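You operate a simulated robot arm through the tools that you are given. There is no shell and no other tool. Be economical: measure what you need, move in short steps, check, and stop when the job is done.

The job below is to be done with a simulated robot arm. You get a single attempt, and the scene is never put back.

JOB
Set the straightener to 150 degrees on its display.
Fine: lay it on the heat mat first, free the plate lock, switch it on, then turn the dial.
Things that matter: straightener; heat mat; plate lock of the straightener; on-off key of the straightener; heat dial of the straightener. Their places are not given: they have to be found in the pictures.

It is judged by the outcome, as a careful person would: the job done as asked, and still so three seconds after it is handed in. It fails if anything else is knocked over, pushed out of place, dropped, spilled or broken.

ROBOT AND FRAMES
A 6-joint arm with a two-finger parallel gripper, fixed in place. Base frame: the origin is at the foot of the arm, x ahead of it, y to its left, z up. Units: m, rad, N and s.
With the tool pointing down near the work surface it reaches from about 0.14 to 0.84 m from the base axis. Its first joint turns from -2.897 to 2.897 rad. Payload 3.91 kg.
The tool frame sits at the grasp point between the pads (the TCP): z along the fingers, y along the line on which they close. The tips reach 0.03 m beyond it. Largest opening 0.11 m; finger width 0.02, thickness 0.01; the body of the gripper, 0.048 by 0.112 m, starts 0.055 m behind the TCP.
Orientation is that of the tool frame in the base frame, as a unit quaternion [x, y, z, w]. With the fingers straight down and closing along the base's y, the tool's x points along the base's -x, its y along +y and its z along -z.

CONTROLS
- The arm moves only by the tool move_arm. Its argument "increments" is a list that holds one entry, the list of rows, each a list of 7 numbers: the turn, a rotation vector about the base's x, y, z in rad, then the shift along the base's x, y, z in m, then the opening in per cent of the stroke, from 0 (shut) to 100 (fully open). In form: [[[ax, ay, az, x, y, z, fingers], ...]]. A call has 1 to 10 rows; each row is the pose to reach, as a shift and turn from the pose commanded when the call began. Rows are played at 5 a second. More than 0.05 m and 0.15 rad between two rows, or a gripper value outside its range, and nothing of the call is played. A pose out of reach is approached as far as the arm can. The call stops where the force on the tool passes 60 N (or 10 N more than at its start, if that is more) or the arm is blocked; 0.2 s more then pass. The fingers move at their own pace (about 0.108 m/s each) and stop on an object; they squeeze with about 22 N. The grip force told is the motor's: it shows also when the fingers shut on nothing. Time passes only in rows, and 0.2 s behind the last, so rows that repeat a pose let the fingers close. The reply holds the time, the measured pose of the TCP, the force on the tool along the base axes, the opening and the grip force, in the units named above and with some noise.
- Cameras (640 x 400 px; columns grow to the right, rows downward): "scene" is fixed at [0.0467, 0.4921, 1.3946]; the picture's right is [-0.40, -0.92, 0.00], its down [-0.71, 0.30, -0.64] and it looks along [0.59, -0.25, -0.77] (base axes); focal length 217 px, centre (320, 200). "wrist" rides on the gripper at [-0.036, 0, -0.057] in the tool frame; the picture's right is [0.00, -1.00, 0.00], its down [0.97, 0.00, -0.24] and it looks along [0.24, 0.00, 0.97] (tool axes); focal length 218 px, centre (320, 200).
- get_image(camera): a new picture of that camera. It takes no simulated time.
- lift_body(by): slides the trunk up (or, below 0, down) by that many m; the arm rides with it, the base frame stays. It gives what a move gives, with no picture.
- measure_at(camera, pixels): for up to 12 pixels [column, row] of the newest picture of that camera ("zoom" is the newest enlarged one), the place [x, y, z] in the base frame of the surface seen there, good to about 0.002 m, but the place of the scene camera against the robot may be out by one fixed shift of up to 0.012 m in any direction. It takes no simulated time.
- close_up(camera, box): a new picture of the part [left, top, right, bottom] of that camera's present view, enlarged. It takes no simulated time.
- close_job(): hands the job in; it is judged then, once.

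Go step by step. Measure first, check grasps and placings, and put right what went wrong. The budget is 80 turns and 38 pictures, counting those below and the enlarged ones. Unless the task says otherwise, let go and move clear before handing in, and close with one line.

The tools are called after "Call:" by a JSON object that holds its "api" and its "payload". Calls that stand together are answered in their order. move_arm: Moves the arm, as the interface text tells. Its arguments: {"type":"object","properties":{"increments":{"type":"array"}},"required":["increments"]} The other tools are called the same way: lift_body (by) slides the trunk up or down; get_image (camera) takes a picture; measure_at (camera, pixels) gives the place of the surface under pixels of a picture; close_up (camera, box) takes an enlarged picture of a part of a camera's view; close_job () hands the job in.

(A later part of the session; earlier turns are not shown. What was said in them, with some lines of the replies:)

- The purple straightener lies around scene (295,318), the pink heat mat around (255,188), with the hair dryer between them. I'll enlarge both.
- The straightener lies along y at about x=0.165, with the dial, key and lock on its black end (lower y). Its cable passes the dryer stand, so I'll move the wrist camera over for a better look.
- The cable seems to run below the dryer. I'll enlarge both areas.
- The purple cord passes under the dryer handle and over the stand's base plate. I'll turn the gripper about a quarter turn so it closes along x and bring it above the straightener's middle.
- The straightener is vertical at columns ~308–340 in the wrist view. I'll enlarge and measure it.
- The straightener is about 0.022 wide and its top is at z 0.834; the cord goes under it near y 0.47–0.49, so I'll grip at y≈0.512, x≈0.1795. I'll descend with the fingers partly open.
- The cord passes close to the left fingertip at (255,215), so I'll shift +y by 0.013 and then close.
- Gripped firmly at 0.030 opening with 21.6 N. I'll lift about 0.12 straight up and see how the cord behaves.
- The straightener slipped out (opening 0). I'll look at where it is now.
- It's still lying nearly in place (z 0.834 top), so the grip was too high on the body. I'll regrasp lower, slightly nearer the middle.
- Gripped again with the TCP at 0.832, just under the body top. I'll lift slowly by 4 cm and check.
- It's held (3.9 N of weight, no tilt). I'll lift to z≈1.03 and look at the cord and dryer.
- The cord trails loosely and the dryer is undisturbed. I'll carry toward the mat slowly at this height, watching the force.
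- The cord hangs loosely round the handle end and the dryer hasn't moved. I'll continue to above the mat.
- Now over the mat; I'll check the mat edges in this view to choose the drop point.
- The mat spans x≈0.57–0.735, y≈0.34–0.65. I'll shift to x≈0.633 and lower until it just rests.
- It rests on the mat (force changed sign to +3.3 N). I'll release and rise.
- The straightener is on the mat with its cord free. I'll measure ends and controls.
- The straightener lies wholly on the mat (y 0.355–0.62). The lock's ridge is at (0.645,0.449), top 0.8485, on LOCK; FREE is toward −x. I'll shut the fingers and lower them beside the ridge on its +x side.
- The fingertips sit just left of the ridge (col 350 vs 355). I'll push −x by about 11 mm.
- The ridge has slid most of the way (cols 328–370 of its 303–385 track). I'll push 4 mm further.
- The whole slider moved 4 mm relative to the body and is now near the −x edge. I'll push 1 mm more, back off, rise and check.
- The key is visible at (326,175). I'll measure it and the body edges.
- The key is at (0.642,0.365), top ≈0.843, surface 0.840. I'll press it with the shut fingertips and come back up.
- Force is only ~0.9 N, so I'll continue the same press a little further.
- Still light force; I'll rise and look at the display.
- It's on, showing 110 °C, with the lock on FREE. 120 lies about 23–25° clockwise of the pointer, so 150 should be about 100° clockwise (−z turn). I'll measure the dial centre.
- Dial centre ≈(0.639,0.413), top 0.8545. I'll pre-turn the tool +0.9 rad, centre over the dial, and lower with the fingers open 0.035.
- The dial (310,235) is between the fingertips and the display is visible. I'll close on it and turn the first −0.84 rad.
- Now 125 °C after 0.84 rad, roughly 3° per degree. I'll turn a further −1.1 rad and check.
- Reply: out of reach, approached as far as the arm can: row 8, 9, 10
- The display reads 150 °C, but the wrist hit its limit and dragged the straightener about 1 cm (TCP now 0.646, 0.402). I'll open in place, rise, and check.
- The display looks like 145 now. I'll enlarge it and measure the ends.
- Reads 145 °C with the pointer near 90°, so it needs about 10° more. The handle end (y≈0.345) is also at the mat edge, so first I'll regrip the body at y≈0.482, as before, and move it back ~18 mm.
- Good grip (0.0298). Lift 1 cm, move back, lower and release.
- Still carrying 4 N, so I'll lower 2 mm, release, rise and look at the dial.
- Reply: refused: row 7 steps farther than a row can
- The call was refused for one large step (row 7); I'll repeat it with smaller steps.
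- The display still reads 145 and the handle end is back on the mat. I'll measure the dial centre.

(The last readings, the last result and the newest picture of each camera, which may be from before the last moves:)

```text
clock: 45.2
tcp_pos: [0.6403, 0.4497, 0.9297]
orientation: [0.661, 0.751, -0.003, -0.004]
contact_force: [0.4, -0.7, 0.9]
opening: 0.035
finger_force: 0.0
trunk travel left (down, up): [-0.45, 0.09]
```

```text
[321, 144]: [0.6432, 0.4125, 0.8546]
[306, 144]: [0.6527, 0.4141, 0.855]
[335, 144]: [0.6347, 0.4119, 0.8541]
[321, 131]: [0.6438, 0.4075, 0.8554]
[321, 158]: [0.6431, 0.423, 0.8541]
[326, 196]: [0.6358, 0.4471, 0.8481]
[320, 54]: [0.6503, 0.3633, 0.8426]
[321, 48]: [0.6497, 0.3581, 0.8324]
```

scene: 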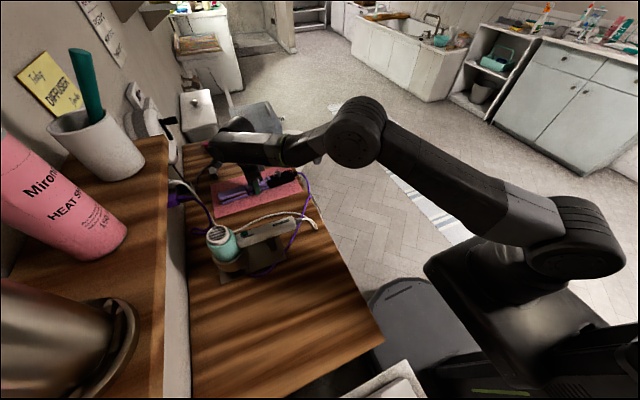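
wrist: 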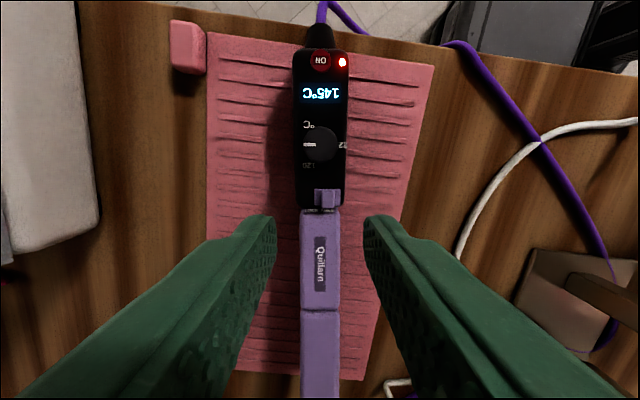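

Dial centre ≈(0.6437,0.4145). I'll lower over it, grip, and turn −0.2 rad.

Call:
{"api": "move_arm", "payload": {"increments": [[[0, 0, 0, 0.0035, -0.0355, 0, 32], [0, 0, 0, 0.0035, -0.0355, -0.03, 32], [0, 0, 0, 0.0035, -0.0355, -0.048, 32], [0, 0, 0, 0.0035, -0.0355, -0.0555, 32], [0, 0, 0, 0.0035, -0.0355, -0.0555, 10], [0, 0, 0, 0.0035, -0.0355, -0.0555, 0], [0, 0, 0, 0.0035, -0.0355, -0.0555, 0], [0, 0, -0.07, 0.0035, -0.0355, -0.0555, 0], [0, 0, -0.14, 0.0035, -0.0355, -0.0555, 0], [0, 0, -0.2, 0.0035, -0.0355, -0.0555, 0]]]}}

Call:
{"api": "get_image", "payload": {"camera": "wrist"}}

```text
clock: 47.4
tcp_pos: [0.6406, 0.4146, 0.873]
orientation: [0.732, 0.681, -0.003, -0.005]
contact_force: [0.5, -1.9, -0.8]
opening: 0.0199
finger_force: 21.7
trunk travel left (down, up): [-0.45, 0.09]
```

```text
2 pictures are left
```

wrist: 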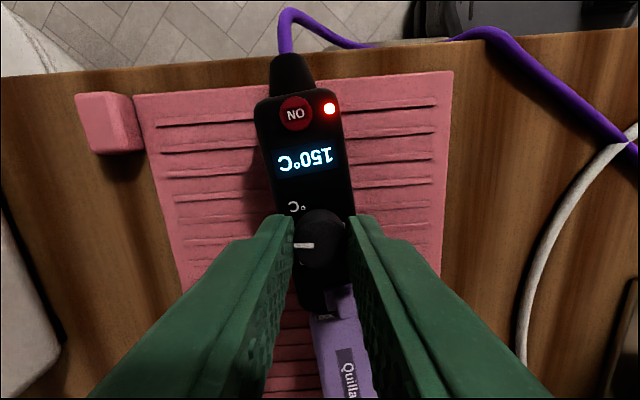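

It reads 150 °C. I'll open in place without shifting, rise clear and check once more.

Call:
{"api": "move_arm", "payload": {"increments": [[[0, 0, 0, 0, 0, 0, 15], [0, 0, 0, 0, 0, 0, 27], [0, 0, 0, 0, 0, 0, 27], [0, 0, 0, 0, 0, 0.02, 27], [0, 0, 0, 0, 0, 0.06, 30], [0, 0, 0, 0, 0.02, 0.09, 30], [0, 0, 0, 0, 0.04, 0.11, 30], [0, 0, 0, 0, 0.04, 0.11, 30]]]}}

Call:
{"api": "get_image", "payload": {"camera": "wrist"}}

```text
clock: 49.2
tcp_pos: [0.6425, 0.4552, 0.9824]
orientation: [0.733, 0.681, -0.002, -0.004]
contact_force: [-1.0, -0.3, 0.7]
opening: 0.0329
finger_force: 0.1
trunk travel left (down, up): [-0.45, 0.09]
```

```text
1 pictures are left
```

wrist: 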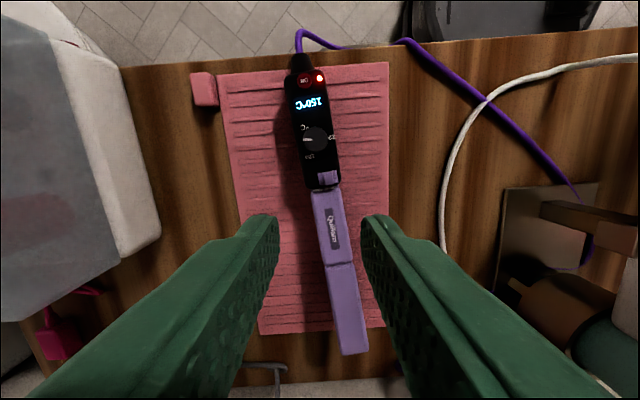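

The display appears to read 150. I'll check that both ends lie on the mat and enlarge the display with the last picture.

Call:
{"api": "measure_at", "payload": {"camera": "wrist", "pixels": [[353, 345], [372, 329], [300, 333], [306, 76], [340, 68], [355, 352]]}}

Call:
{"api": "close_up", "payload": {"camera": "wrist", "box": [270, 55, 370, 195]}}

```text
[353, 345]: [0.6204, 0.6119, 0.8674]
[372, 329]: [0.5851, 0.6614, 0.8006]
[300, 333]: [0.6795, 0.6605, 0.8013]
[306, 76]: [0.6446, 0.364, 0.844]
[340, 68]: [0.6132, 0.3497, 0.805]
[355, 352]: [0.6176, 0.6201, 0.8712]
```

```text
2.86 times, centred on (320, 125) of wrist
```

zoom: 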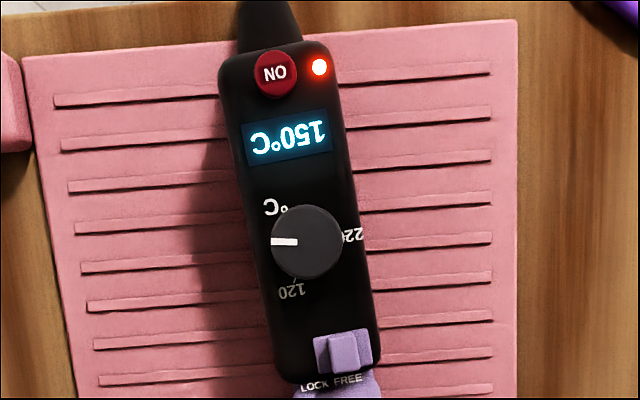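

The display reads 150 °C, the key is lit, the lock is on FREE, and both ends (y 0.355–0.62) lie on the mat. I'll rise further clear before handing in.

Call:
{"api": "move_arm", "payload": {"increments": [[[0, 0, 0, 0, 0, 0.04, 30], [0, 0, 0, -0.02, 0, 0.08, 30], [0, 0, 0, -0.05, -0.02, 0.12, 30]]]}}

```text
refused: row 3 steps farther than a row can; nothing moved
```

Row 3 stepped too far, so I'll use smaller steps.

Call:
{"api": "move_arm", "payload": {"increments": [[[0, 0, 0, 0, 0, 0.04, 30], [0, 0, 0, 0, 0, 0.08, 30], [0, 0, 0, -0.02, 0, 0.12, 30]]]}}

```text
clock: 50.0
tcp_pos: [0.6201, 0.4548, 1.1034]
orientation: [0.732, 0.681, -0.002, -0.004]
contact_force: [0.3, 0.4, 0.5]
opening: 0.0331
finger_force: 0.0
trunk travel left (down, up): [-0.45, 0.09]
```

The arm is clear at z 1.10, so I'm handing in.

Call:
{"api": "close_job", "payload": {}}

```text
The job is handed in.
```

The straightener is lying on the heat mat with its plate lock on FREE, switched on, and its display read 150 °C in the last picture before I handed in.
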